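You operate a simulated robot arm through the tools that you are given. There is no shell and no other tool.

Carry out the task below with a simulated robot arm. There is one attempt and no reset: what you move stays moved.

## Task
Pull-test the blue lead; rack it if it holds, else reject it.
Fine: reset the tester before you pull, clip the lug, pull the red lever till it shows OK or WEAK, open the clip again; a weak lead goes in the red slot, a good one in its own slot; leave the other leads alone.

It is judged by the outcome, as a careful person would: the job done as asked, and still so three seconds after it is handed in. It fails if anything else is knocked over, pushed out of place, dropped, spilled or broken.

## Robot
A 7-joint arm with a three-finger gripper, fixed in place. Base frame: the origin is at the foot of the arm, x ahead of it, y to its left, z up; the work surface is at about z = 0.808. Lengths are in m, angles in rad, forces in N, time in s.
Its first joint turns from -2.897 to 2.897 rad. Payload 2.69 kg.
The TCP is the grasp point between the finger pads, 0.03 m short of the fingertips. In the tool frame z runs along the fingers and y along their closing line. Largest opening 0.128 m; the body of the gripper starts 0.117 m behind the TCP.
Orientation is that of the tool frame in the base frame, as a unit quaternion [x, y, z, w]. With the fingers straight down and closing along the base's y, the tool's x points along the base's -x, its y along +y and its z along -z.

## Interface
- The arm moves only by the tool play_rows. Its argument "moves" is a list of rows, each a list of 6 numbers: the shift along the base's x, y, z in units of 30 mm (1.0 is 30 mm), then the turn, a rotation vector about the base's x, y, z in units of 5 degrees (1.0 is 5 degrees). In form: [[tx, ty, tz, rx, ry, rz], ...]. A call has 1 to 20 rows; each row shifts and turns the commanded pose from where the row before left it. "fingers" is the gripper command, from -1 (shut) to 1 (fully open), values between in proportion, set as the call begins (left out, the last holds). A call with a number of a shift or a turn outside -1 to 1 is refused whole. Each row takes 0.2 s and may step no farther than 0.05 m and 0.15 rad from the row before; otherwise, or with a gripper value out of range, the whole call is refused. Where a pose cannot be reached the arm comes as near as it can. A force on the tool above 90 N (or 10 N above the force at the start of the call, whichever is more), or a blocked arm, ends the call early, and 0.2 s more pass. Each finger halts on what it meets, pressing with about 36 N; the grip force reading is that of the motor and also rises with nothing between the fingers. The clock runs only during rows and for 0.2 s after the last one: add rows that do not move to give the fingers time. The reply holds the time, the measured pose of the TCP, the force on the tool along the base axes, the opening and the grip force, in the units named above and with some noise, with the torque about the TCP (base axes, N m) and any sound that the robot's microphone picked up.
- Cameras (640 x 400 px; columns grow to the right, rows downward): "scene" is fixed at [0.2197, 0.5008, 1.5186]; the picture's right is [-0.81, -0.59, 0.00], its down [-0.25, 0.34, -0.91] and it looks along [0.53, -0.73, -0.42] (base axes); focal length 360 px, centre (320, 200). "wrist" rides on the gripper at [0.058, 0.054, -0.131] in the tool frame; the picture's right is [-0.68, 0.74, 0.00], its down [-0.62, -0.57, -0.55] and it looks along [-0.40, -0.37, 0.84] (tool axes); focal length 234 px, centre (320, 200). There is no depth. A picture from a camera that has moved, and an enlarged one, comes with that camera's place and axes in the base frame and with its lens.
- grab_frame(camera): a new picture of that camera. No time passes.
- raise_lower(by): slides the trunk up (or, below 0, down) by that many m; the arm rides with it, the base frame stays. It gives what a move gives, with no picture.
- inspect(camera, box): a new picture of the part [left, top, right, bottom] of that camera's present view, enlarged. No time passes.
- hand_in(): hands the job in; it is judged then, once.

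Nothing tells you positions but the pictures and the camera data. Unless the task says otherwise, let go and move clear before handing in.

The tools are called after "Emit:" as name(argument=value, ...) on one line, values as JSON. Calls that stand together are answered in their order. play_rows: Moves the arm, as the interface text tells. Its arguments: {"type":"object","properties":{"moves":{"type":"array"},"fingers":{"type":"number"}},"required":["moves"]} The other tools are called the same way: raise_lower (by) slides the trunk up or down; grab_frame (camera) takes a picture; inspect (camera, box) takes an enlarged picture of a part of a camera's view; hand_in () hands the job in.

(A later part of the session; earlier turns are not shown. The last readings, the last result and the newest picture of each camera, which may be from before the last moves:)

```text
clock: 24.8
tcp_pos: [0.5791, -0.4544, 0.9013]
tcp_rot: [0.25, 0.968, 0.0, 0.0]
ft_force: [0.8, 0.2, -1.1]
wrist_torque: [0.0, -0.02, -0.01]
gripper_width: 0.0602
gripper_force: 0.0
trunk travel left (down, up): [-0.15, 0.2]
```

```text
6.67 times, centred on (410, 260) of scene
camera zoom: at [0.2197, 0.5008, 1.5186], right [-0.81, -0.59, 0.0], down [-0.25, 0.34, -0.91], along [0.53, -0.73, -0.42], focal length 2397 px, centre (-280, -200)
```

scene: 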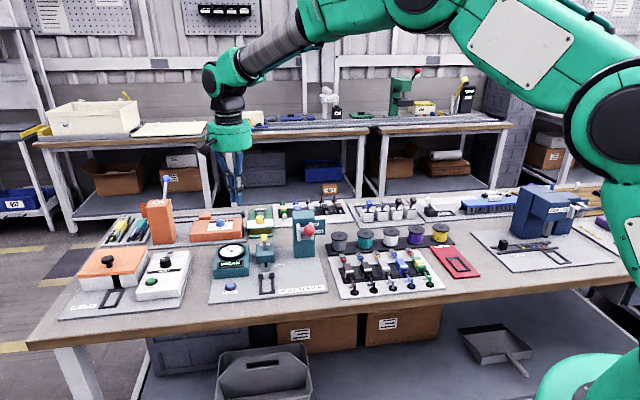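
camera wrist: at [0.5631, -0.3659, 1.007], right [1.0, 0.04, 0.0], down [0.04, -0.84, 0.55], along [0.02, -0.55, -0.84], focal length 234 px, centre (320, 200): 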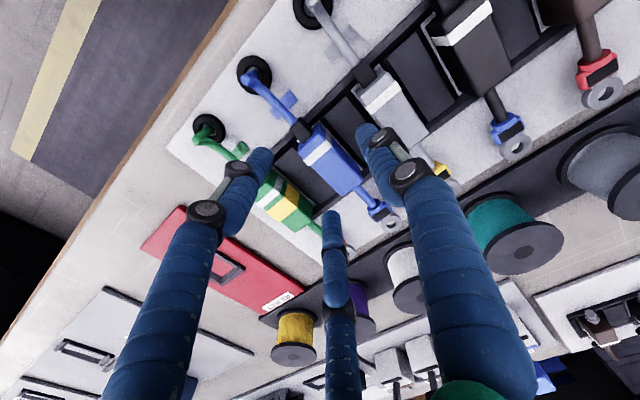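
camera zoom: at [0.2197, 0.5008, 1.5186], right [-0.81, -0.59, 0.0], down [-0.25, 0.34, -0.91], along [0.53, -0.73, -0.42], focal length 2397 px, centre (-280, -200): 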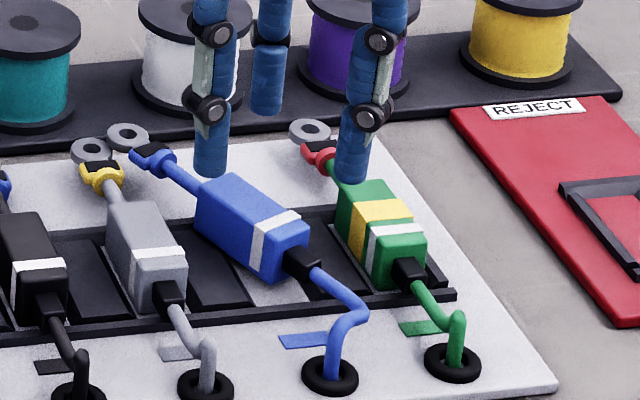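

Tool and lead are now aligned within a couple of degrees. Descending to grip height.

Emit:
play_rows(moves=[[0, 0, -0.8, 0, 0, 0], [0, 0, -0.4, 0, 0, 0], [0, 0, -0.34, 0, 0, 0], [0, 0, 0, 0, 0, 0]])

Emit:
inspect(camera="wrist", box=[200, 50, 460, 270])

```text
clock: 25.8
tcp_pos: [0.5794, -0.4542, 0.8546]
tcp_rot: [0.25, 0.968, 0.001, 0.0]
ft_force: [0.0, 0.3, 0.0]
wrist_torque: [0.01, -0.03, 0.01]
gripper_width: 0.06
gripper_force: 0.1
trunk travel left (down, up): [-0.15, 0.2]
```

```text
1.82 times, centred on (330, 160) of wrist
camera zoom: at [0.5545, -0.3783, 0.9867], right [0.95, 0.32, 0.0], down [0.26, -0.79, 0.55], along [0.17, -0.52, -0.84], focal length 426 px, centre (302, 273)
```

zoom: 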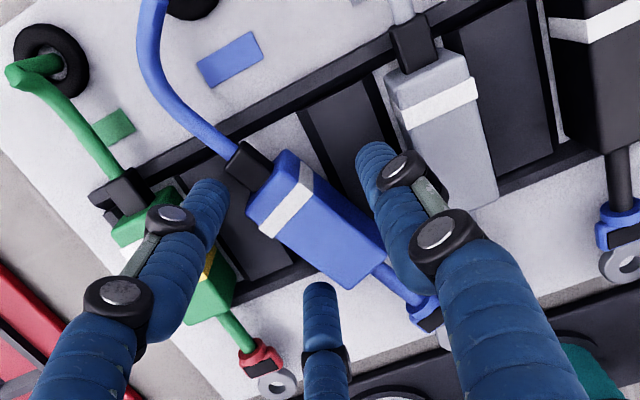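

Clear. Closing gently in stages, first to 36 mm.

Emit:
play_rows(moves=[[0, 0, 0, 0, 0, 0], [0, 0, 0, 0, 0, 0]], fingers=-0.44)

Emit:
inspect(camera="wrist", box=[220, 80, 420, 250])

Emit:
inspect(camera="scene", box=[370, 230, 450, 290])

```text
clock: 26.4
tcp_pos: [0.579, -0.4541, 0.8549]
tcp_rot: [0.25, 0.968, 0.0, -0.001]
ft_force: [0.2, -0.5, -0.2]
wrist_torque: [-0.03, -0.01, 0.01]
gripper_width: 0.0362
gripper_force: 0.1
trunk travel left (down, up): [-0.15, 0.2]
```

```text
2.35 times, centred on (320, 165) of wrist
camera zoom: at [0.5544, -0.3782, 0.9868], right [0.95, 0.32, 0.0], down [0.27, -0.79, 0.55], along [0.17, -0.52, -0.84], focal length 551 px, centre (320, 282)
```

zoom: 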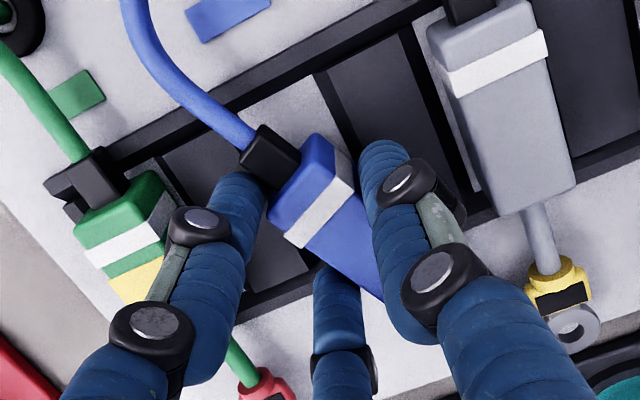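

```text
6.67 times, centred on (410, 260) of scene
camera zoom: at [0.2197, 0.5008, 1.5186], right [-0.81, -0.59, 0.0], down [-0.25, 0.34, -0.91], along [0.53, -0.73, -0.42], focal length 2397 px, centre (-280, -200)
```

zoom: 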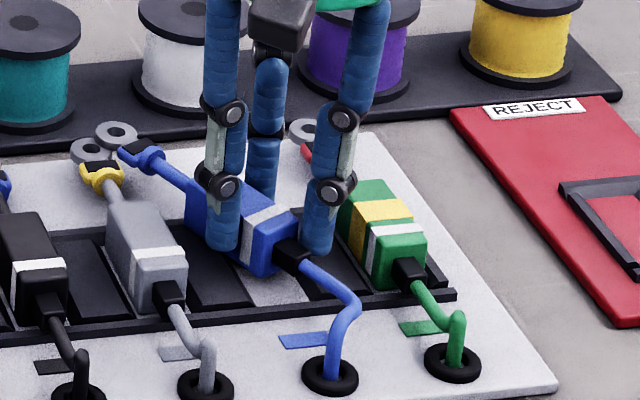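

It's still aligned, with all fingers about to touch. Tightening further in small stages.

Emit:
play_rows(moves=[[0, 0, 0, 0, 0, 0], [0, 0, 0, 0, 0, 0]], fingers=-0.55)

Emit:
inspect(camera="wrist", box=[220, 80, 420, 250])

Emit:
inspect(camera="scene", box=[370, 230, 450, 290])

```text
clock: 27.0
tcp_pos: [0.5789, -0.4537, 0.8565]
tcp_rot: [0.251, 0.968, 0.0, 0.0]
ft_force: [-0.8, -0.6, -0.5]
wrist_torque: [0.0, -0.02, -0.04]
gripper_width: 0.0301
gripper_force: 0.9
trunk travel left (down, up): [-0.15, 0.2]
```

```text
2.35 times, centred on (320, 165) of wrist
camera zoom: at [0.5544, -0.3783, 0.9868], right [0.95, 0.32, 0.0], down [0.27, -0.79, 0.55], along [0.17, -0.52, -0.84], focal length 551 px, centre (320, 282)
```

zoom: 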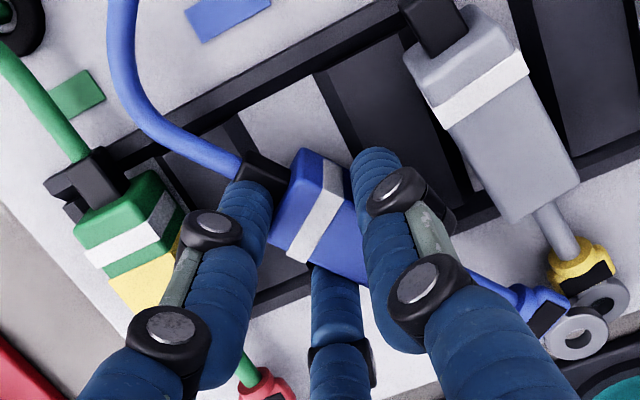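

```text
6.67 times, centred on (410, 260) of scene
camera zoom: at [0.2197, 0.5008, 1.5186], right [-0.81, -0.59, 0.0], down [-0.25, 0.34, -0.91], along [0.53, -0.73, -0.42], focal length 2397 px, centre (-280, -200)
```

zoom: 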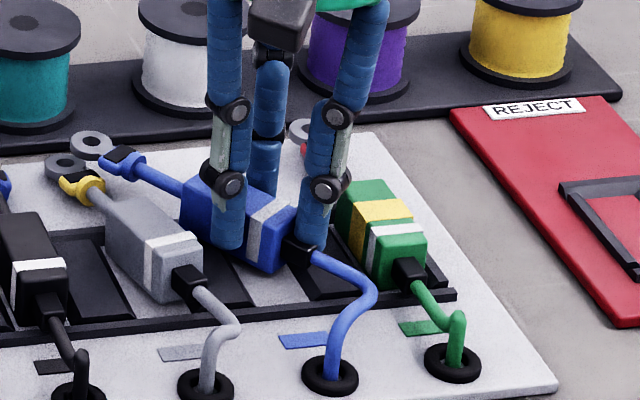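

The blue lug is nudging the gray lead, so I must stop here. I'll open, rise straight up and see where everything settles.

Emit:
play_rows(moves=[[0, 0, 0, 0, 0, 0], [0, 0, 0, 0, 0, 0], [0, 0, 0.8, 0, 0, 0], [0, 0, 0.8, 0, 0, 0], [0, 0, 1, 0, 0, 0], [0, 0, 0.6, 0, 0, 0], [0, 0, 0, 0, 0, 0]], fingers=-0.06)

Emit:
inspect(camera="wrist", box=[180, 0, 480, 220])

Emit:
inspect(camera="scene", box=[370, 230, 450, 290])

```text
clock: 28.6
tcp_pos: [0.5787, -0.4555, 0.9525]
tcp_rot: [0.251, 0.968, 0.001, 0.0]
ft_force: [-0.3, 0.1, 0.9]
wrist_torque: [0.01, -0.04, 0.02]
gripper_width: 0.06
gripper_force: 0.1
trunk travel left (down, up): [-0.15, 0.2]
```

```text
1.82 times, centred on (330, 110) of wrist
camera zoom: at [0.5537, -0.3788, 1.0834], right [0.95, 0.32, 0.0], down [0.26, -0.79, 0.55], along [0.17, -0.52, -0.84], focal length 426 px, centre (302, 364)
```

zoom: 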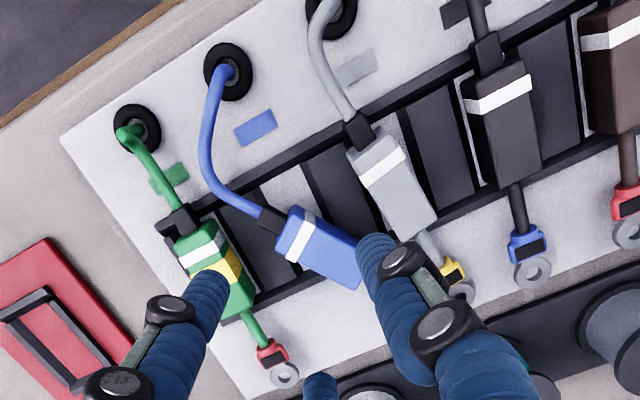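

```text
6.67 times, centred on (410, 260) of scene
camera zoom: at [0.2197, 0.5008, 1.5186], right [-0.81, -0.59, 0.0], down [-0.25, 0.34, -0.91], along [0.53, -0.73, -0.42], focal length 2397 px, centre (-280, -200)
```

zoom: 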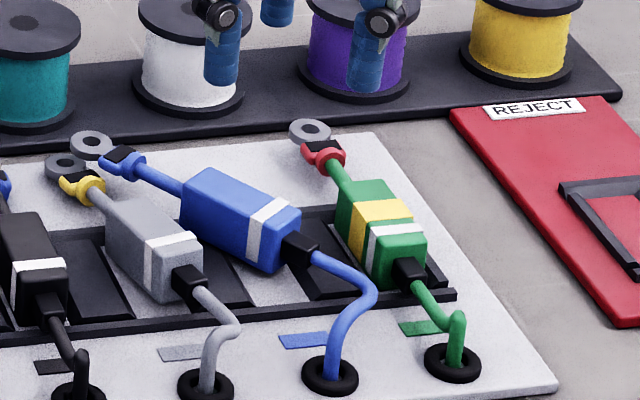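

Blue is now yawed about 40° from its slot, and gray has been nudged slightly, so I'll have to put gray back later. I'll rise and rotate toward blue's new heading for a clear view.

Emit:
play_rows(moves=[[0, 0, 1, 0, 0, 0.9], [0, 0, 1, 0, 0, 0.9], [0, 0, 0, 0, 0, 0.9], [0, 0, 0, 0, 0, 0.9], [0, 0, 0, 0, 0, 0.9], [0, 0, 0, 0, 0, 0.5]], fingers=0.3)

Emit:
inspect(camera="wrist", box=[220, 80, 420, 220])

Emit:
inspect(camera="scene", box=[375, 235, 435, 285])

```text
clock: 30.0
tcp_pos: [0.58, -0.454, 1.0128]
tcp_rot: [0.034, 0.999, 0.0, -0.001]
ft_force: [-0.2, 0.7, -0.2]
wrist_torque: [-0.03, -0.01, -0.01]
gripper_width: 0.0832
gripper_force: 0.0
trunk travel left (down, up): [-0.15, 0.2]
```

```text
2.86 times, centred on (320, 150) of wrist
camera zoom: at [0.5248, -0.3955, 1.1423], right [0.73, 0.69, 0.0], down [0.58, -0.61, 0.55], along [0.38, -0.4, -0.84], focal length 669 px, centre (320, 343)
```

zoom: 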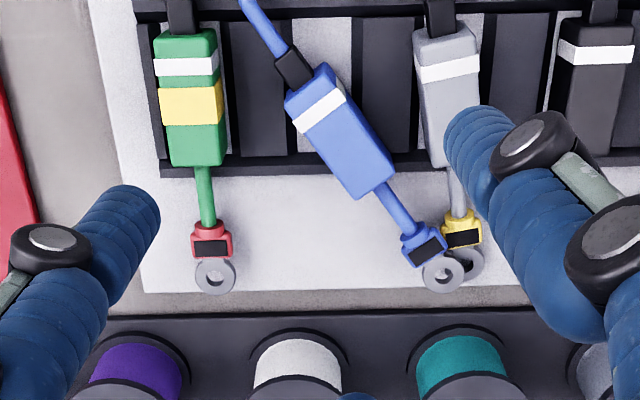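

```text
8.00 times, centred on (405, 260) of scene
camera zoom: at [0.2197, 0.5008, 1.5186], right [-0.81, -0.59, 0.0], down [-0.25, 0.34, -0.91], along [0.53, -0.73, -0.42], focal length 2876 px, centre (-360, -280)
```

zoom: 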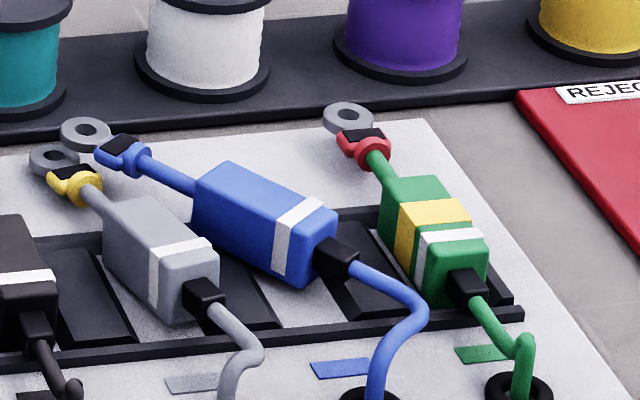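

From here, blue's heading is about -9.5° with its centre near (0.590, -0.450), and gray is only slightly off. I'll align to blue with the fingers pre-closed to a small clearance, so all three touch at nearly the same moment.

Emit:
play_rows(moves=[[0.14, -0.08, -0.6, 0, 0, -0.55], [0.14, -0.08, -1, 0, 0, -0.55], [0, 0, -1, 0, 0, 0], [0, 0, -1, 0, 0, 0], [0, 0, -0.8, 0, 0, 0], [0, 0, 0, 0, 0, 0]], fingers=-0.25)

Emit:
inspect(camera="wrist", box=[220, 80, 420, 220])

Emit:
inspect(camera="scene", box=[375, 235, 435, 285])

```text
clock: 31.4
tcp_pos: [0.5881, -0.4603, 0.8792]
tcp_rot: [0.082, 0.997, -0.001, 0.0]
ft_force: [0.2, 0.3, 0.0]
wrist_torque: [0.03, 0.01, -0.01]
gripper_width: 0.0478
gripper_force: 0.1
trunk travel left (down, up): [-0.15, 0.2]
```

```text
2.86 times, centred on (320, 150) of wrist
camera zoom: at [0.5394, -0.3968, 1.0106], right [0.79, 0.62, 0.0], down [0.51, -0.66, 0.55], along [0.34, -0.43, -0.84], focal length 669 px, centre (320, 343)
```

zoom: 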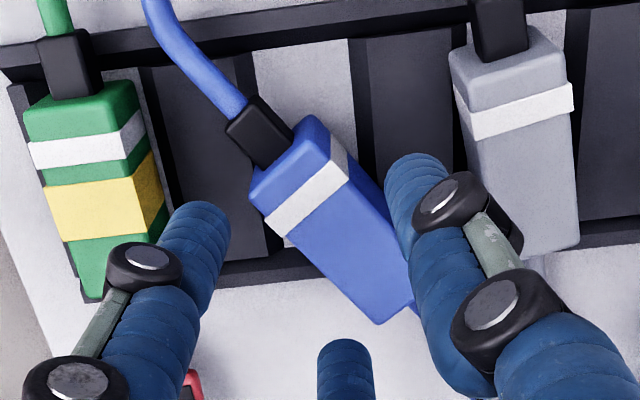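

```text
8.00 times, centred on (405, 260) of scene
camera zoom: at [0.2197, 0.5008, 1.5186], right [-0.81, -0.59, 0.0], down [-0.25, 0.34, -0.91], along [0.53, -0.73, -0.42], focal length 2876 px, centre (-360, -280)
```

zoom: 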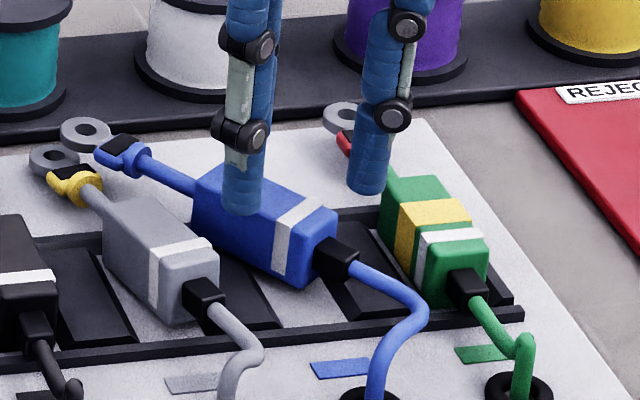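

The lead is centred between the fingers. I'll descend, then close in two stages.

Emit:
play_rows(moves=[[0, 0.03, -0.4, 0, 0, 0], [0, 0, -0.4, 0, 0, 0], [0, 0, 0, 0, 0, 0]])

Emit:
play_rows(moves=[[0, 0, 0, 0, 0, 0], [0, 0, 0, 0, 0, 0]], fingers=-0.38)

Emit:
inspect(camera="wrist", box=[220, 80, 420, 220])

Emit:
inspect(camera="scene", box=[375, 235, 435, 285])

```text
clock: 32.2
tcp_pos: [0.5873, -0.4585, 0.8553]
tcp_rot: [0.083, 0.997, 0.0, 0.0]
ft_force: [0.2, 0.2, -0.3]
wrist_torque: [-0.01, 0.01, 0.0]
gripper_width: 0.0482
gripper_force: 0.0
trunk travel left (down, up): [-0.15, 0.2]
```

```text
clock: 32.8
tcp_pos: [0.587, -0.4587, 0.8553]
tcp_rot: [0.083, 0.997, 0.0, 0.0]
ft_force: [0.0, -0.3, 0.1]
wrist_torque: [-0.01, 0.0, -0.02]
gripper_width: 0.0398
gripper_force: 0.0
trunk travel left (down, up): [-0.15, 0.2]
```

```text
2.86 times, centred on (320, 150) of wrist
camera zoom: at [0.5384, -0.3953, 0.987], right [0.79, 0.62, 0.0], down [0.51, -0.66, 0.55], along [0.34, -0.43, -0.84], focal length 669 px, centre (320, 343)
```

zoom: 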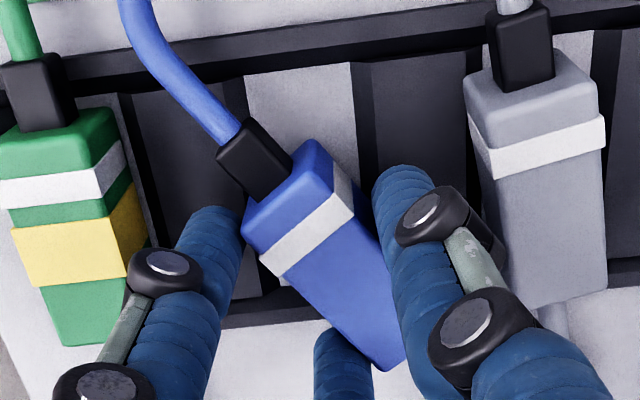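

```text
8.00 times, centred on (405, 260) of scene
camera zoom: at [0.2197, 0.5008, 1.5186], right [-0.81, -0.59, 0.0], down [-0.25, 0.34, -0.91], along [0.53, -0.73, -0.42], focal length 2876 px, centre (-360, -280)
```

zoom: 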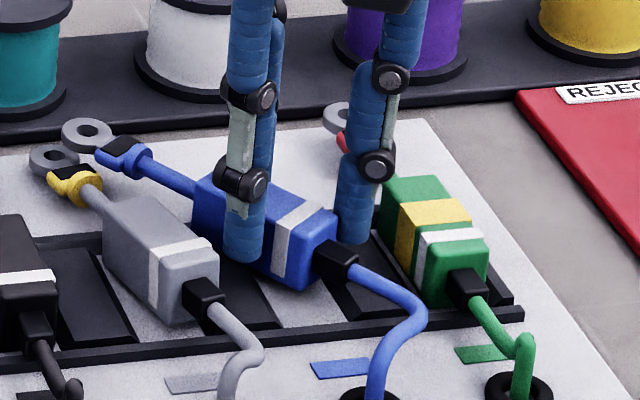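

No contact yet at 40 mm and nothing has moved. Closing a little more.

Emit:
play_rows(moves=[[0, 0, 0, 0, 0, 0], [0, 0, 0, 0, 0, 0]], fingers=-0.46)

Emit:
inspect(camera="wrist", box=[220, 80, 420, 220])

Emit:
inspect(camera="scene", box=[375, 235, 435, 285])

```text
clock: 33.4
tcp_pos: [0.5871, -0.4588, 0.8544]
tcp_rot: [0.083, 0.997, -0.001, -0.001]
ft_force: [0.3, 0.7, 0.8]
wrist_torque: [0.01, 0.0, -0.01]
gripper_width: 0.0356
gripper_force: 36.1
trunk travel left (down, up): [-0.15, 0.2]
```

```text
2.86 times, centred on (320, 150) of wrist
camera zoom: at [0.5384, -0.3952, 0.987], right [0.79, 0.62, 0.0], down [0.51, -0.66, 0.55], along [0.34, -0.43, -0.84], focal length 669 px, centre (320, 343)
```

zoom: 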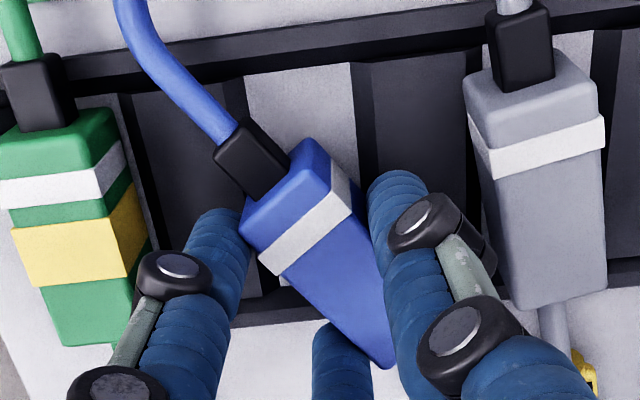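

```text
8.00 times, centred on (405, 260) of scene
camera zoom: at [0.2197, 0.5008, 1.5186], right [-0.81, -0.59, 0.0], down [-0.25, 0.34, -0.91], along [0.53, -0.73, -0.42], focal length 2876 px, centre (-360, -280)
```

zoom: 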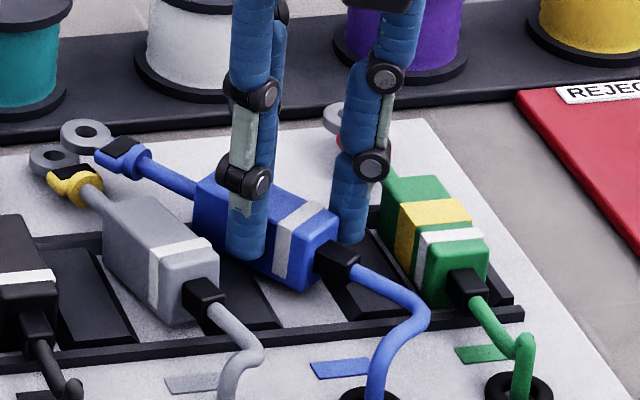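

It's gripped at 36 N with no yaw. Lifting slowly and watching.

Emit:
play_rows(moves=[[0, 0, 0.2, 0, 0, 0], [0, 0, 0.3, 0, 0, 0], [0, 0, 0.4, 0, 0, 0], [0, 0, 0, 0, 0, 0]])

Emit:
inspect(camera="wrist", box=[220, 80, 420, 220])

Emit:
inspect(camera="scene", box=[375, 225, 435, 275])

```text
clock: 34.4
tcp_pos: [0.587, -0.4569, 0.8824]
tcp_rot: [0.083, 0.997, 0.0, 0.0]
ft_force: [0.5, 0.2, -0.5]
wrist_torque: [0.0, 0.0, -0.01]
gripper_width: 0.0358
gripper_force: 36.3
trunk travel left (down, up): [-0.15, 0.2]
```

```text
2.86 times, centred on (320, 150) of wrist
camera zoom: at [0.5386, -0.3945, 1.014], right [0.79, 0.62, 0.0], down [0.51, -0.66, 0.55], along [0.34, -0.43, -0.84], focal length 669 px, centre (320, 343)
```

zoom: 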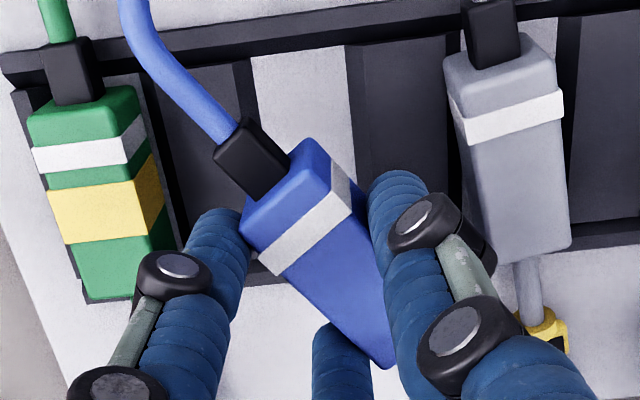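

```text
8.00 times, centred on (405, 250) of scene
camera zoom: at [0.2197, 0.5008, 1.5186], right [-0.81, -0.59, 0.0], down [-0.25, 0.34, -0.91], along [0.53, -0.73, -0.42], focal length 2876 px, centre (-360, -200)
```

zoom: 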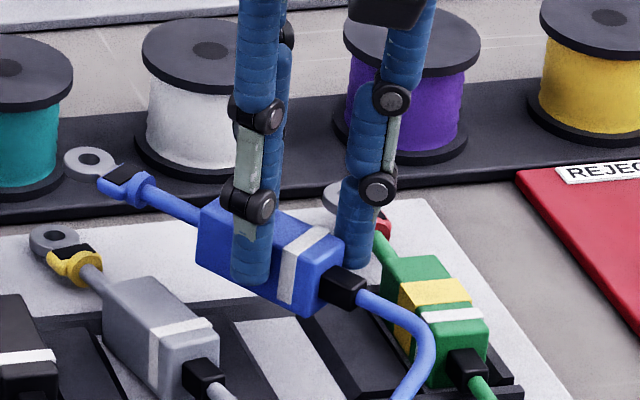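

It lifts level and the flexible cable follows. I'll rotate it back to the bench heading while drawing it toward the bench front, so the cable and lug stay clear of the red lever.

Emit:
play_rows(moves=[[0, 0, 0.7, 0, 0, 0], [0, 0, 0.6, 0, 0, 0], [-0.465, 0.465, 0, 0, 0, -0.89], [-0.465, 0.465, 0, 0, 0, -0.89], [-0.465, 0.465, 0, 0, 0, -0.89], [-0.465, 0.465, 0, 0, 0, -0.89], [-0.465, 0.465, 0, 0, 0, -0.89], [-0.465, 0.465, 0, 0, 0, -0.89], [-0.465, 0.465, 0, 0, 0, -0.89], [-0.465, 0.465, 0, 0, 0, -0.89], [0, 0, 0, 0, 0, 0]])

Emit:
grab_frame(camera="wrist")

Emit:
inspect(camera="scene", box=[340, 200, 480, 310])

```text
clock: 36.8
tcp_pos: [0.4757, -0.3462, 0.9213]
tcp_rot: [0.383, 0.924, -0.001, 0.0]
ft_force: [0.4, 0.1, -1.8]
wrist_torque: [0.03, 0.02, 0.02]
gripper_width: 0.0359
gripper_force: 27.6
trunk travel left (down, up): [-0.15, 0.2]
```

```text
taken
camera wrist: at [0.4722, -0.2658, 1.0529], right [1.0, 0.04, 0.0], down [0.03, -0.84, 0.55], along [0.02, -0.55, -0.84], focal length 234 px, centre (320, 200)
```

wrist: 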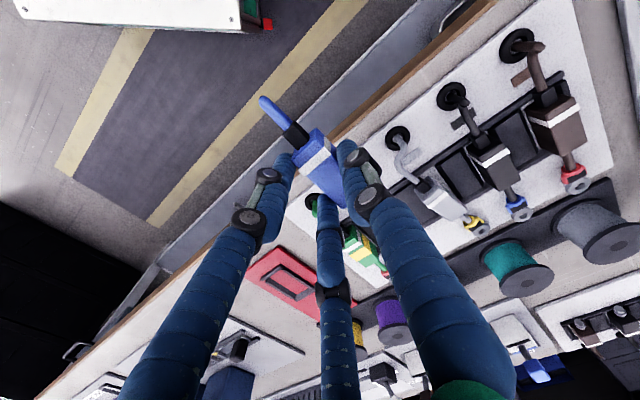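

```text
3.64 times, centred on (410, 255) of scene
camera zoom: at [0.2197, 0.5008, 1.5186], right [-0.81, -0.59, 0.0], down [-0.25, 0.34, -0.91], along [0.53, -0.73, -0.42], focal length 1307 px, centre (-7, 0)
```

zoom: 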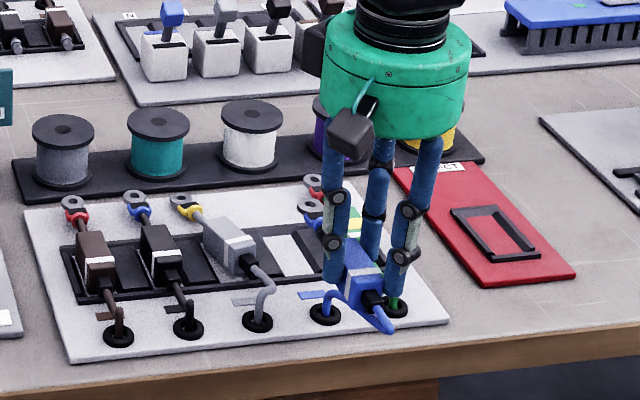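

The cable has become a short trailing stub, so nothing drags behind. Next I carry the lead along the bench front toward the tester.

Emit:
play_rows(moves=[[0.85, 0.85, 0, 0, 0, 0], [0.85, 0.85, 0, 0, 0, 0], [0.85, 0.85, 0, 0, 0, 0], [0.85, 0.85, 0, 0, 0, 0], [0.85, 0.85, 0, 0, 0, 0], [0.85, 0.85, 0, 0, 0, 0], [0.85, 0.85, 0, 0, 0, 0], [0.85, 0.85, 0, 0, 0, 0], [0.85, 0.85, 0, 0, 0, 0], [0.85, 0.85, 0, 0, 0, 0], [0.85, 0.85, 0, 0, 0, 0], [0.85, 0.85, 0, 0, 0, 0], [0, 0, 0, 0, 0, 0]], fingers=-0.47)

Emit:
inspect(camera="wrist", box=[200, 60, 440, 260])

Emit:
inspect(camera="scene", box=[200, 210, 340, 310])

```text
clock: 39.6
tcp_pos: [0.7798, -0.0399, 0.9189]
tcp_rot: [0.384, 0.923, 0.0, -0.001]
ft_force: [1.2, -0.1, -0.3]
wrist_torque: [0.0, 0.07, 0.01]
gripper_width: 0.0353
gripper_force: 36.4
trunk travel left (down, up): [-0.15, 0.2]
```

```text
2.00 times, centred on (320, 160) of wrist
camera zoom: at [0.7774, 0.0411, 1.0506], right [1.0, 0.04, 0.0], down [0.03, -0.84, 0.55], along [0.02, -0.55, -0.84], focal length 468 px, centre (320, 280)
```

zoom: 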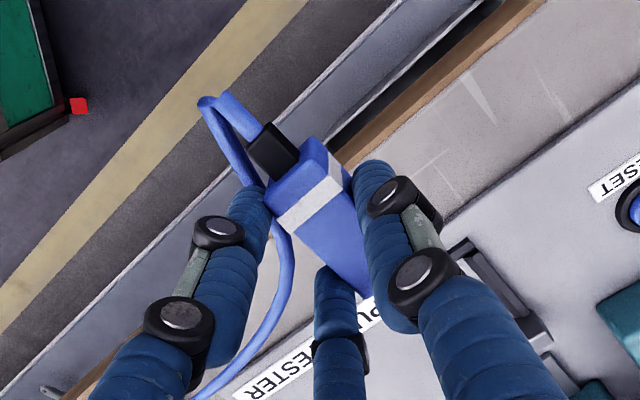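

```text
4.00 times, centred on (270, 260) of scene
camera zoom: at [0.2197, 0.5008, 1.5186], right [-0.81, -0.59, 0.0], down [-0.25, 0.34, -0.91], along [0.53, -0.73, -0.42], focal length 1438 px, centre (520, -40)
```

zoom: 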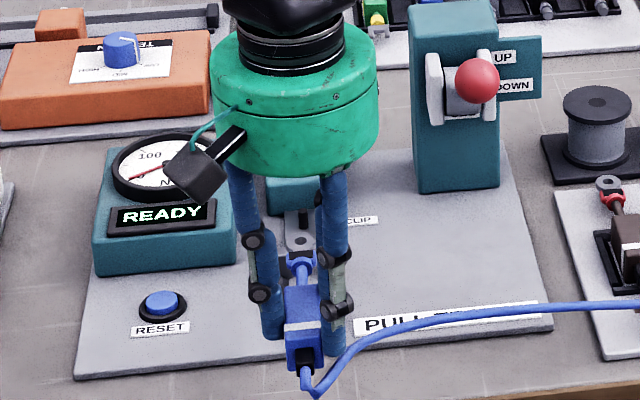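

The lead arrives straight, with its heading within a degree of the bench axis. The cable is long and trails back to its grommet. I'll move it over the cradle at height and compare.

Emit:
play_rows(moves=[[0.72, -0.72, 0, 0, 0, 0], [0.72, -0.72, 0, 0, 0, 0], [0.72, -0.72, 0, 0, 0, 0], [0.72, -0.72, 0, 0, 0, 0], [0, 0, 0, 0, 0, 0]])

Emit:
inspect(camera="wrist", box=[200, 60, 440, 260])

Emit:
inspect(camera="scene", box=[220, 225, 320, 305])

Emit:
grab_frame(camera="scene")

```text
clock: 40.8
tcp_pos: [0.8683, -0.1271, 0.9225]
tcp_rot: [0.383, 0.924, -0.001, 0.0]
ft_force: [1.5, 0.3, -1.1]
wrist_torque: [0.0, 0.03, 0.0]
gripper_width: 0.0355
gripper_force: 35.4
trunk travel left (down, up): [-0.15, 0.2]
```

```text
2.00 times, centred on (320, 160) of wrist
camera zoom: at [0.8652, -0.0461, 1.0531], right [1.0, 0.04, 0.0], down [0.04, -0.84, 0.55], along [0.02, -0.55, -0.84], focal length 468 px, centre (320, 280)
```

zoom: 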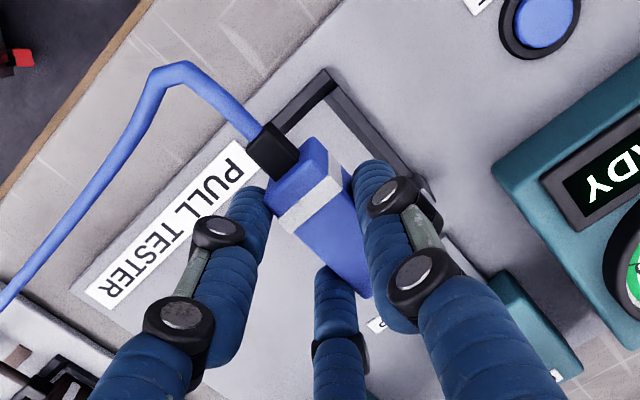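

```text
5.00 times, centred on (270, 265) of scene
camera zoom: at [0.2197, 0.5008, 1.5186], right [-0.81, -0.59, 0.0], down [-0.25, 0.34, -0.91], along [0.53, -0.73, -0.42], focal length 1797 px, centre (570, -125)
```

zoom: 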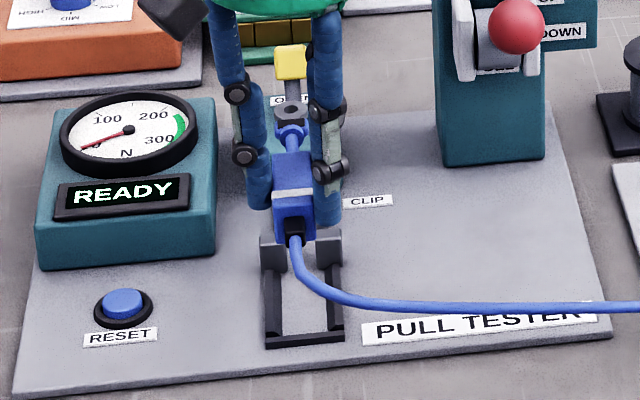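

```text
taken
```

scene: 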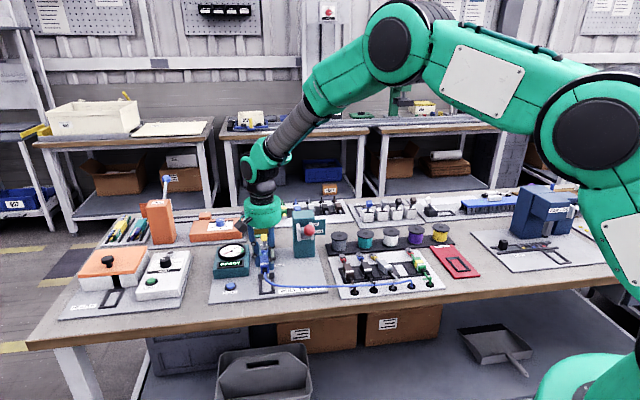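

Both cameras agree the body is lined up sideways with the cradle. It needs about 5 mm more rearward. First I'll look closely at the clip and lug.

Emit:
inspect(camera="scene", box=[245, 228, 295, 268])

Emit:
inspect(camera="scene", box=[330, 240, 450, 300])

Emit:
inspect(camera="wrist", box=[280, 150, 460, 280])

```text
10.00 times, centred on (270, 248) of scene
camera zoom: at [0.2197, 0.5008, 1.5186], right [-0.81, -0.59, 0.0], down [-0.25, 0.34, -0.91], along [0.53, -0.73, -0.42], focal length 3595 px, centre (820, -280)
```

zoom: 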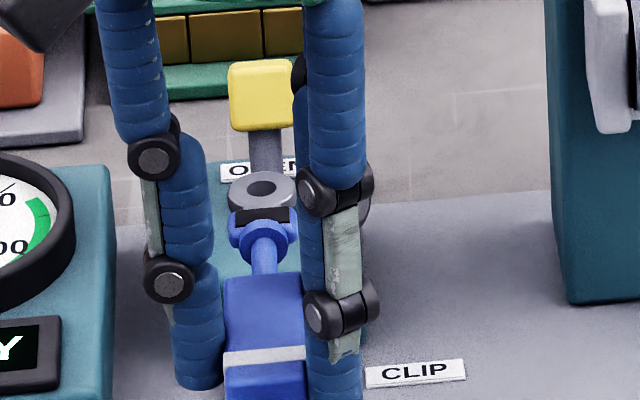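

```text
5.33 times, centred on (390, 270) of scene
camera zoom: at [0.2197, 0.5008, 1.5186], right [-0.81, -0.59, 0.0], down [-0.25, 0.34, -0.91], along [0.53, -0.73, -0.42], focal length 1917 px, centre (-53, -173)
```

zoom: 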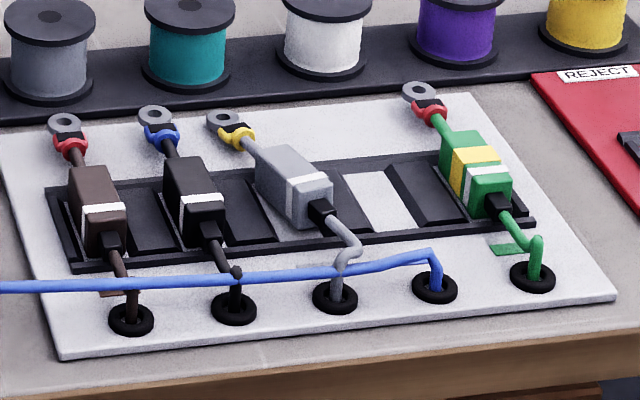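

```text
3.08 times, centred on (370, 215) of wrist
camera zoom: at [0.8652, -0.0461, 1.0531], right [1.0, 0.04, 0.0], down [0.04, -0.84, 0.55], along [0.02, -0.55, -0.84], focal length 720 px, centre (166, 154)
```

zoom: 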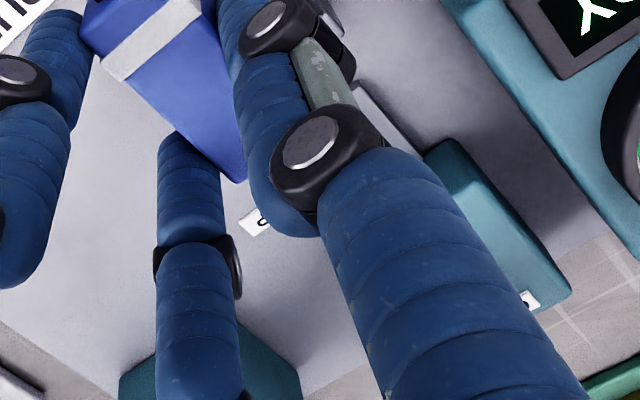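

Blue's lug-to-body length matches the clip spacing. I need better numbers for the cradle cubes, because one finger will come close to them.

Emit:
inspect(camera="scene", box=[245, 260, 305, 300])

```text
10.00 times, centred on (275, 280) of scene
camera zoom: at [0.2197, 0.5008, 1.5186], right [-0.81, -0.59, 0.0], down [-0.25, 0.34, -0.91], along [0.53, -0.73, -0.42], focal length 3595 px, centre (770, -600)
```

zoom: 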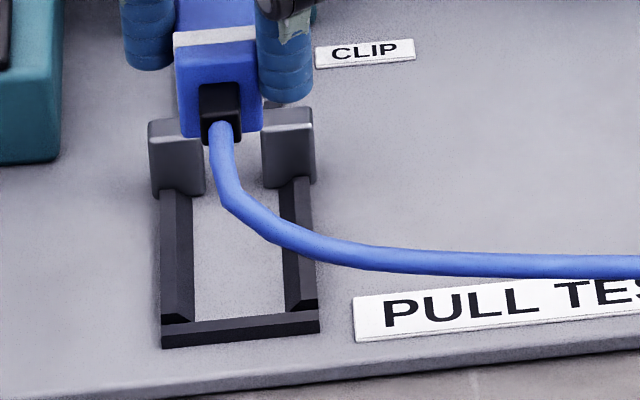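

The cubes are about 19 mm tall with fronts near e2 = 0.738, and the rails are bevelled, so they will help centre the body. I'll lower partway to compare the lug and the pin directly.

Emit:
play_rows(moves=[[0.09, -0.09, -0.5, 0, 0, 0], [0, 0, -0.6, 0, 0, 0], [0, 0, -0.2, 0, 0, 0], [0, 0, 0, 0, 0, 0]])

Emit:
inspect(camera="scene", box=[240, 240, 300, 290])

Emit:
inspect(camera="wrist", box=[220, 60, 420, 220])

```text
clock: 41.8
tcp_pos: [0.8719, -0.129, 0.8819]
tcp_rot: [0.384, 0.923, 0.0, 0.0]
ft_force: [0.6, -0.1, -0.5]
wrist_torque: [-0.01, -0.01, 0.01]
gripper_width: 0.0353
gripper_force: 36.1
trunk travel left (down, up): [-0.15, 0.2]
```

```text
8.00 times, centred on (270, 265) of scene
camera zoom: at [0.2197, 0.5008, 1.5186], right [-0.81, -0.59, 0.0], down [-0.25, 0.34, -0.91], along [0.53, -0.73, -0.42], focal length 2876 px, centre (720, -320)
```

zoom: 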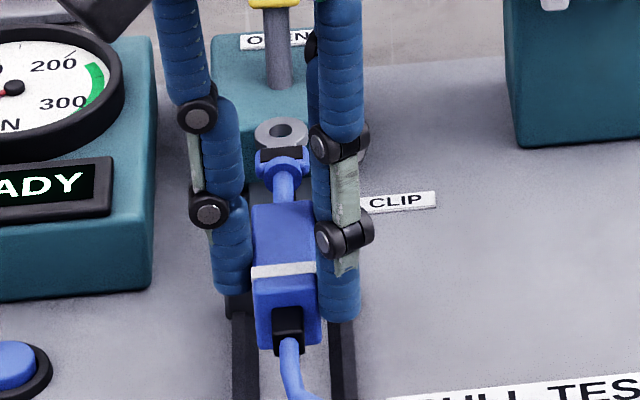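

```text
2.50 times, centred on (320, 140) of wrist
camera zoom: at [0.8677, -0.0496, 1.0139], right [1.0, 0.04, 0.0], down [0.03, -0.84, 0.55], along [0.02, -0.55, -0.84], focal length 585 px, centre (320, 350)
```

zoom: 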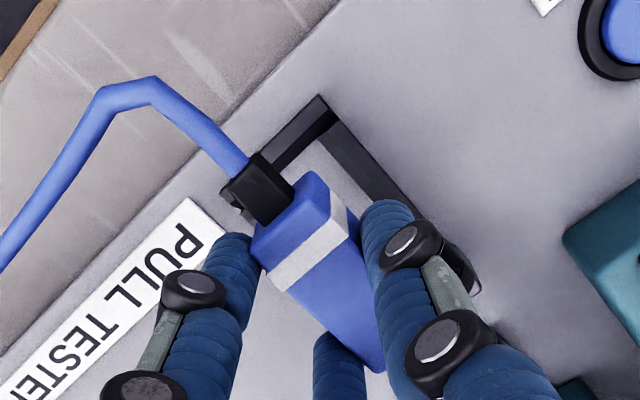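

The clip has an upright pin that I think the lug's ring must drop over. The lead hides it, so I'll back off a little to measure the pin properly.

Emit:
play_rows(moves=[[0, 0, 0.8, 0, 0, 0], [-0.8, 0.8, 0, 0, 0, 0], [-0.8, 0.8, 0, 0, 0, 0], [-0.8, 0.8, 0, 0, 0, 0], [-0.8, 0.8, 0, 0, 0, 0], [0, 0, 0, 0, 0, 0]])

Emit:
inspect(camera="scene", box=[248, 245, 288, 275])

Emit:
inspect(camera="scene", box=[240, 225, 310, 305])

Emit:
grab_frame(camera="wrist")

```text
clock: 43.2
tcp_pos: [0.7743, -0.0349, 0.9049]
tcp_rot: [0.383, 0.924, 0.0, 0.0]
ft_force: [0.6, 1.2, -0.4]
wrist_torque: [-0.03, -0.04, -0.01]
gripper_width: 0.0353
gripper_force: 36.0
trunk travel left (down, up): [-0.15, 0.2]
```

```text
13.33 times, centred on (268, 260) of scene
camera zoom: at [0.2197, 0.5008, 1.5186], right [-0.81, -0.59, 0.0], down [-0.25, 0.34, -0.91], along [0.53, -0.73, -0.42], focal length 4793 px, centre (1013, -600)
```

zoom: 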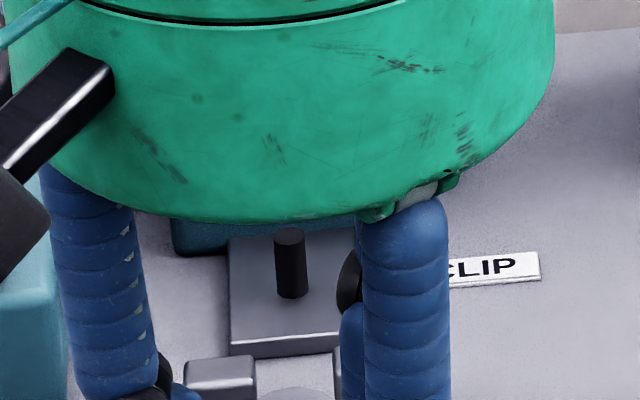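

```text
5.00 times, centred on (275, 265) of scene
camera zoom: at [0.2197, 0.5008, 1.5186], right [-0.81, -0.59, 0.0], down [-0.25, 0.34, -0.91], along [0.53, -0.73, -0.42], focal length 1797 px, centre (545, -125)
```

zoom: 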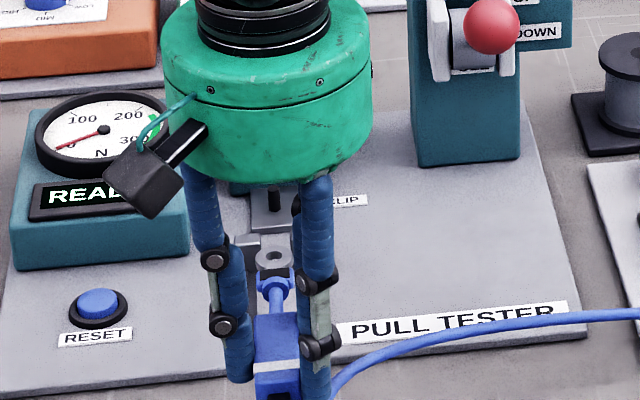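

```text
taken
camera wrist: at [0.7706, 0.0466, 1.0358], right [1.0, 0.04, 0.0], down [0.03, -0.84, 0.55], along [0.02, -0.55, -0.84], focal length 234 px, centre (320, 200)
```

wrist: 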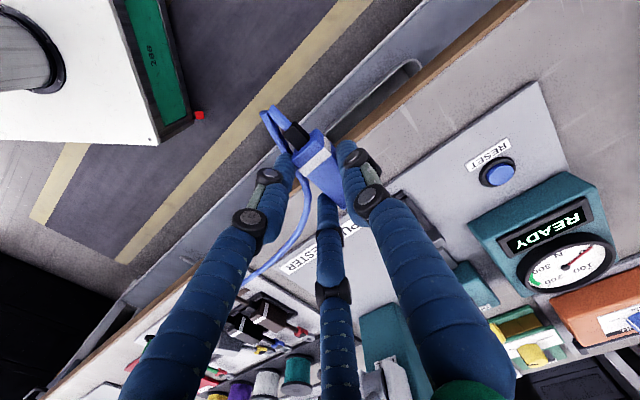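

Now it's clear: the pin stands at about e2 = 0.798 with its top at z ≈ 0.834, and the lug hole should go over it. I'll bring the lug directly above the pin and check.

Emit:
play_rows(moves=[[0.787, -0.787, 0, 0, 0, 0], [0.787, -0.787, 0, 0, 0, 0], [0.787, -0.787, 0, 0, 0, 0], [0.787, -0.787, 0, 0, 0, 0], [0, 0, -0.5, 0, 0, 0], [0, 0, -0.6, 0, 0, 0], [0, 0, 0, 0, 0, 0]])

Emit:
inspect(camera="scene", box=[248, 245, 288, 275])

Emit:
inspect(camera="scene", box=[240, 250, 300, 300])

```text
clock: 44.8
tcp_pos: [0.8701, -0.1279, 0.873]
tcp_rot: [0.384, 0.924, 0.0, 0.0]
ft_force: [-0.3, -0.1, -0.4]
wrist_torque: [0.02, 0.0, -0.01]
gripper_width: 0.0352
gripper_force: 36.0
trunk travel left (down, up): [-0.15, 0.2]
```

```text
13.33 times, centred on (268, 260) of scene
camera zoom: at [0.2197, 0.5008, 1.5186], right [-0.81, -0.59, 0.0], down [-0.25, 0.34, -0.91], along [0.53, -0.73, -0.42], focal length 4793 px, centre (1013, -600)
```

zoom: 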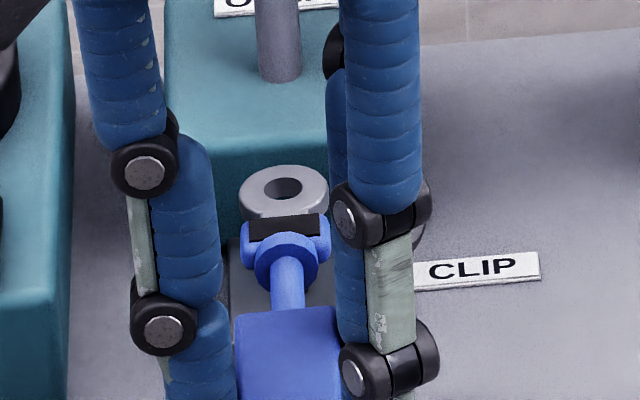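

```text
8.00 times, centred on (270, 275) of scene
camera zoom: at [0.2197, 0.5008, 1.5186], right [-0.81, -0.59, 0.0], down [-0.25, 0.34, -0.91], along [0.53, -0.73, -0.42], focal length 2876 px, centre (720, -400)
```

zoom: 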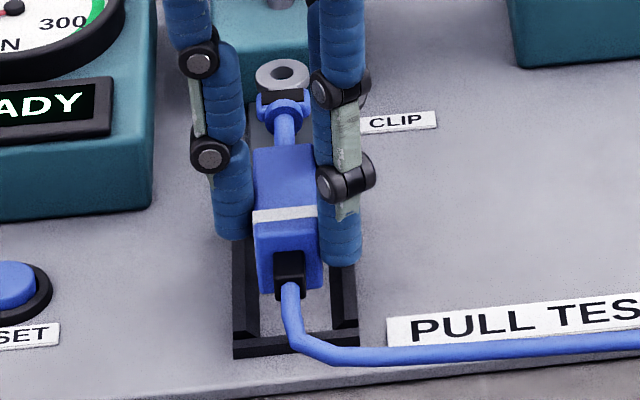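

The lug sits about 12 mm above the pin and nearly in line. I'll shift 1 mm sideways and lower close to the pin top, looking for the pin in the hole.

Emit:
play_rows(moves=[[-0.025, -0.02, 0, 0, 0, 0], [0, 0, -0.15, 0, 0, 0], [0, 0, -0.1, 0, 0, 0], [0, 0, 0, 0, 0, 0]])

Emit:
inspect(camera="scene", box=[250, 248, 280, 272])

```text
clock: 45.8
tcp_pos: [0.8696, -0.1279, 0.8666]
tcp_rot: [0.384, 0.923, 0.0, 0.0]
ft_force: [0.5, -0.2, -0.8]
wrist_torque: [0.02, 0.05, -0.04]
gripper_width: 0.0351
gripper_force: 35.9
trunk travel left (down, up): [-0.15, 0.2]
```

```text
16.00 times, centred on (265, 260) of scene
camera zoom: at [0.2197, 0.5008, 1.5186], right [-0.81, -0.59, 0.0], down [-0.25, 0.34, -0.91], along [0.53, -0.73, -0.42], focal length 5752 px, centre (1200, -760)
```

zoom: 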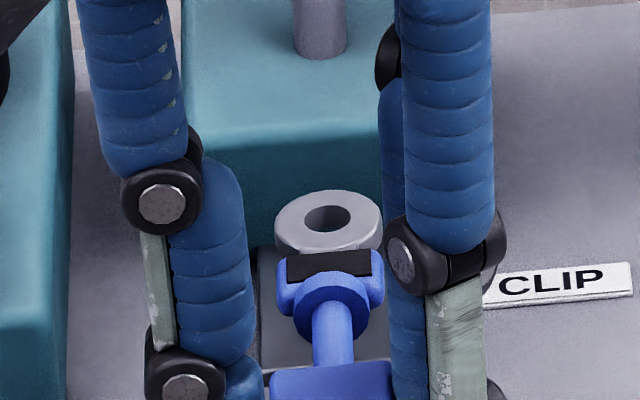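

Nearly aligned, with the lug about 5 mm above the pin top. Lowering 4 mm more and checking the hole again.

Emit:
play_rows(moves=[[-0.015, -0.015, -0.07, 0, 0, 0], [0, 0, -0.06, 0, 0, 0], [0, 0, 0, 0, 0, 0]])

Emit:
inspect(camera="scene", box=[250, 248, 280, 272])

```text
clock: 46.6
tcp_pos: [0.8677, -0.1276, 0.8619]
tcp_rot: [0.384, 0.923, 0.0, 0.0]
ft_force: [-0.1, 0.9, -0.8]
wrist_torque: [-0.02, 0.05, -0.02]
gripper_width: 0.0352
gripper_force: 36.5
trunk travel left (down, up): [-0.15, 0.2]
```

```text
16.00 times, centred on (265, 260) of scene
camera zoom: at [0.2197, 0.5008, 1.5186], right [-0.81, -0.59, 0.0], down [-0.25, 0.34, -0.91], along [0.53, -0.73, -0.42], focal length 5752 px, centre (1200, -760)
```

zoom: 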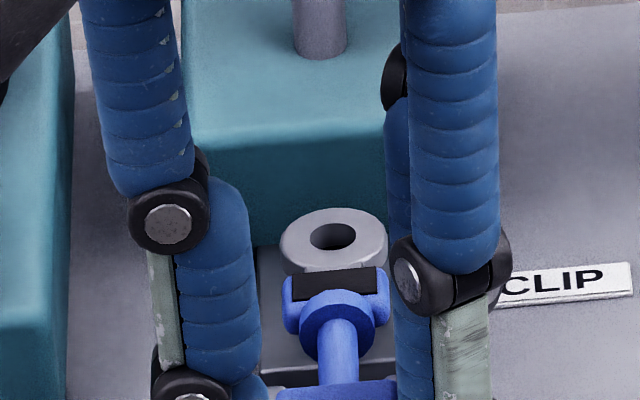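

Emit:
inspect(camera="scene", box=[259, 257, 273, 267])

```text
16.00 times, centred on (266, 262) of scene
camera zoom: at [0.2197, 0.5008, 1.5186], right [-0.81, -0.59, 0.0], down [-0.25, 0.34, -0.91], along [0.53, -0.73, -0.42], focal length 5752 px, centre (1184, -792)
```

zoom: 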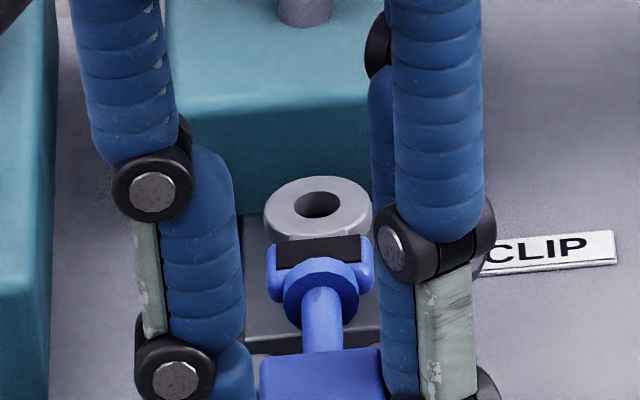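

The black pin now shows inside the hole. Lowering gently and watching force and torque.

Emit:
play_rows(moves=[[0, 0, -0.07, 0, 0, 0], [0, 0, -0.07, 0, 0, 0], [0, 0, 0, 0, 0, 0]])

Emit:
inspect(camera="scene", box=[250, 252, 280, 276])

```text
clock: 47.4
tcp_pos: [0.8697, -0.1291, 0.8575]
tcp_rot: [0.384, 0.923, 0.0, 0.0]
ft_force: [-0.3, -0.6, -1.3]
wrist_torque: [-0.04, 0.04, -0.02]
gripper_width: 0.0354
gripper_force: 35.9
trunk travel left (down, up): [-0.15, 0.2]
```

```text
16.00 times, centred on (265, 264) of scene
camera zoom: at [0.2197, 0.5008, 1.5186], right [-0.81, -0.59, 0.0], down [-0.25, 0.34, -0.91], along [0.53, -0.73, -0.42], focal length 5752 px, centre (1200, -824)
```

zoom: 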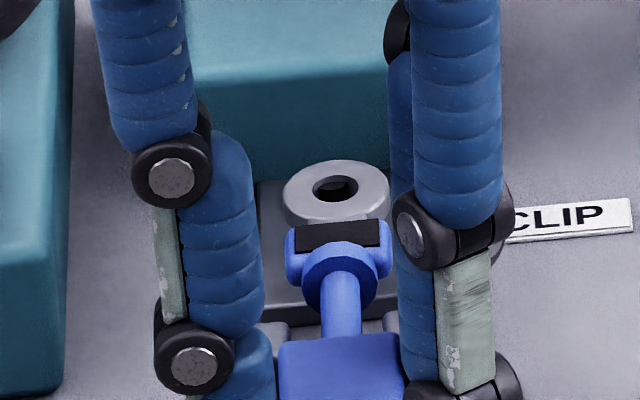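

Still free, with the hole slightly right of the pin. I'll nudge 0.8 mm left and continue down.

Emit:
play_rows(moves=[[0.02, 0.02, 0, 0, 0, 0], [0, 0, -0.07, 0, 0, 0], [0, 0, -0.05, 0, 0, 0], [0, 0, 0, 0, 0, 0]])

Emit:
inspect(camera="scene", box=[250, 252, 280, 276])

Emit:
inspect(camera="scene", box=[240, 255, 300, 300])

```text
clock: 48.4
tcp_pos: [0.8688, -0.1279, 0.8537]
tcp_rot: [0.384, 0.923, 0.0, 0.001]
ft_force: [2.1, -2.8, 3.5]
wrist_torque: [0.08, -0.05, -0.05]
gripper_width: 0.0354
gripper_force: 36.1
trunk travel left (down, up): [-0.15, 0.2]
```

```text
16.00 times, centred on (265, 264) of scene
camera zoom: at [0.2197, 0.5008, 1.5186], right [-0.81, -0.59, 0.0], down [-0.25, 0.34, -0.91], along [0.53, -0.73, -0.42], focal length 5752 px, centre (1200, -824)
```

zoom: 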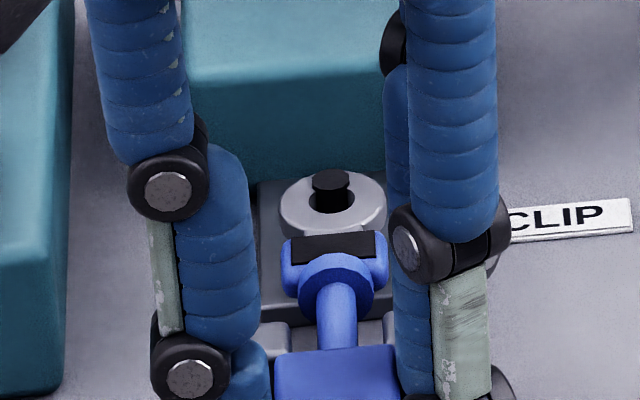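

```text
8.89 times, centred on (270, 278) of scene
camera zoom: at [0.2197, 0.5008, 1.5186], right [-0.81, -0.59, 0.0], down [-0.25, 0.34, -0.91], along [0.53, -0.73, -0.42], focal length 3195 px, centre (764, -489)
```

zoom: 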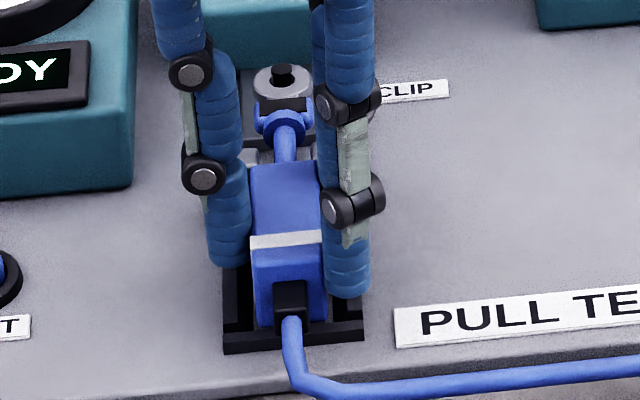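

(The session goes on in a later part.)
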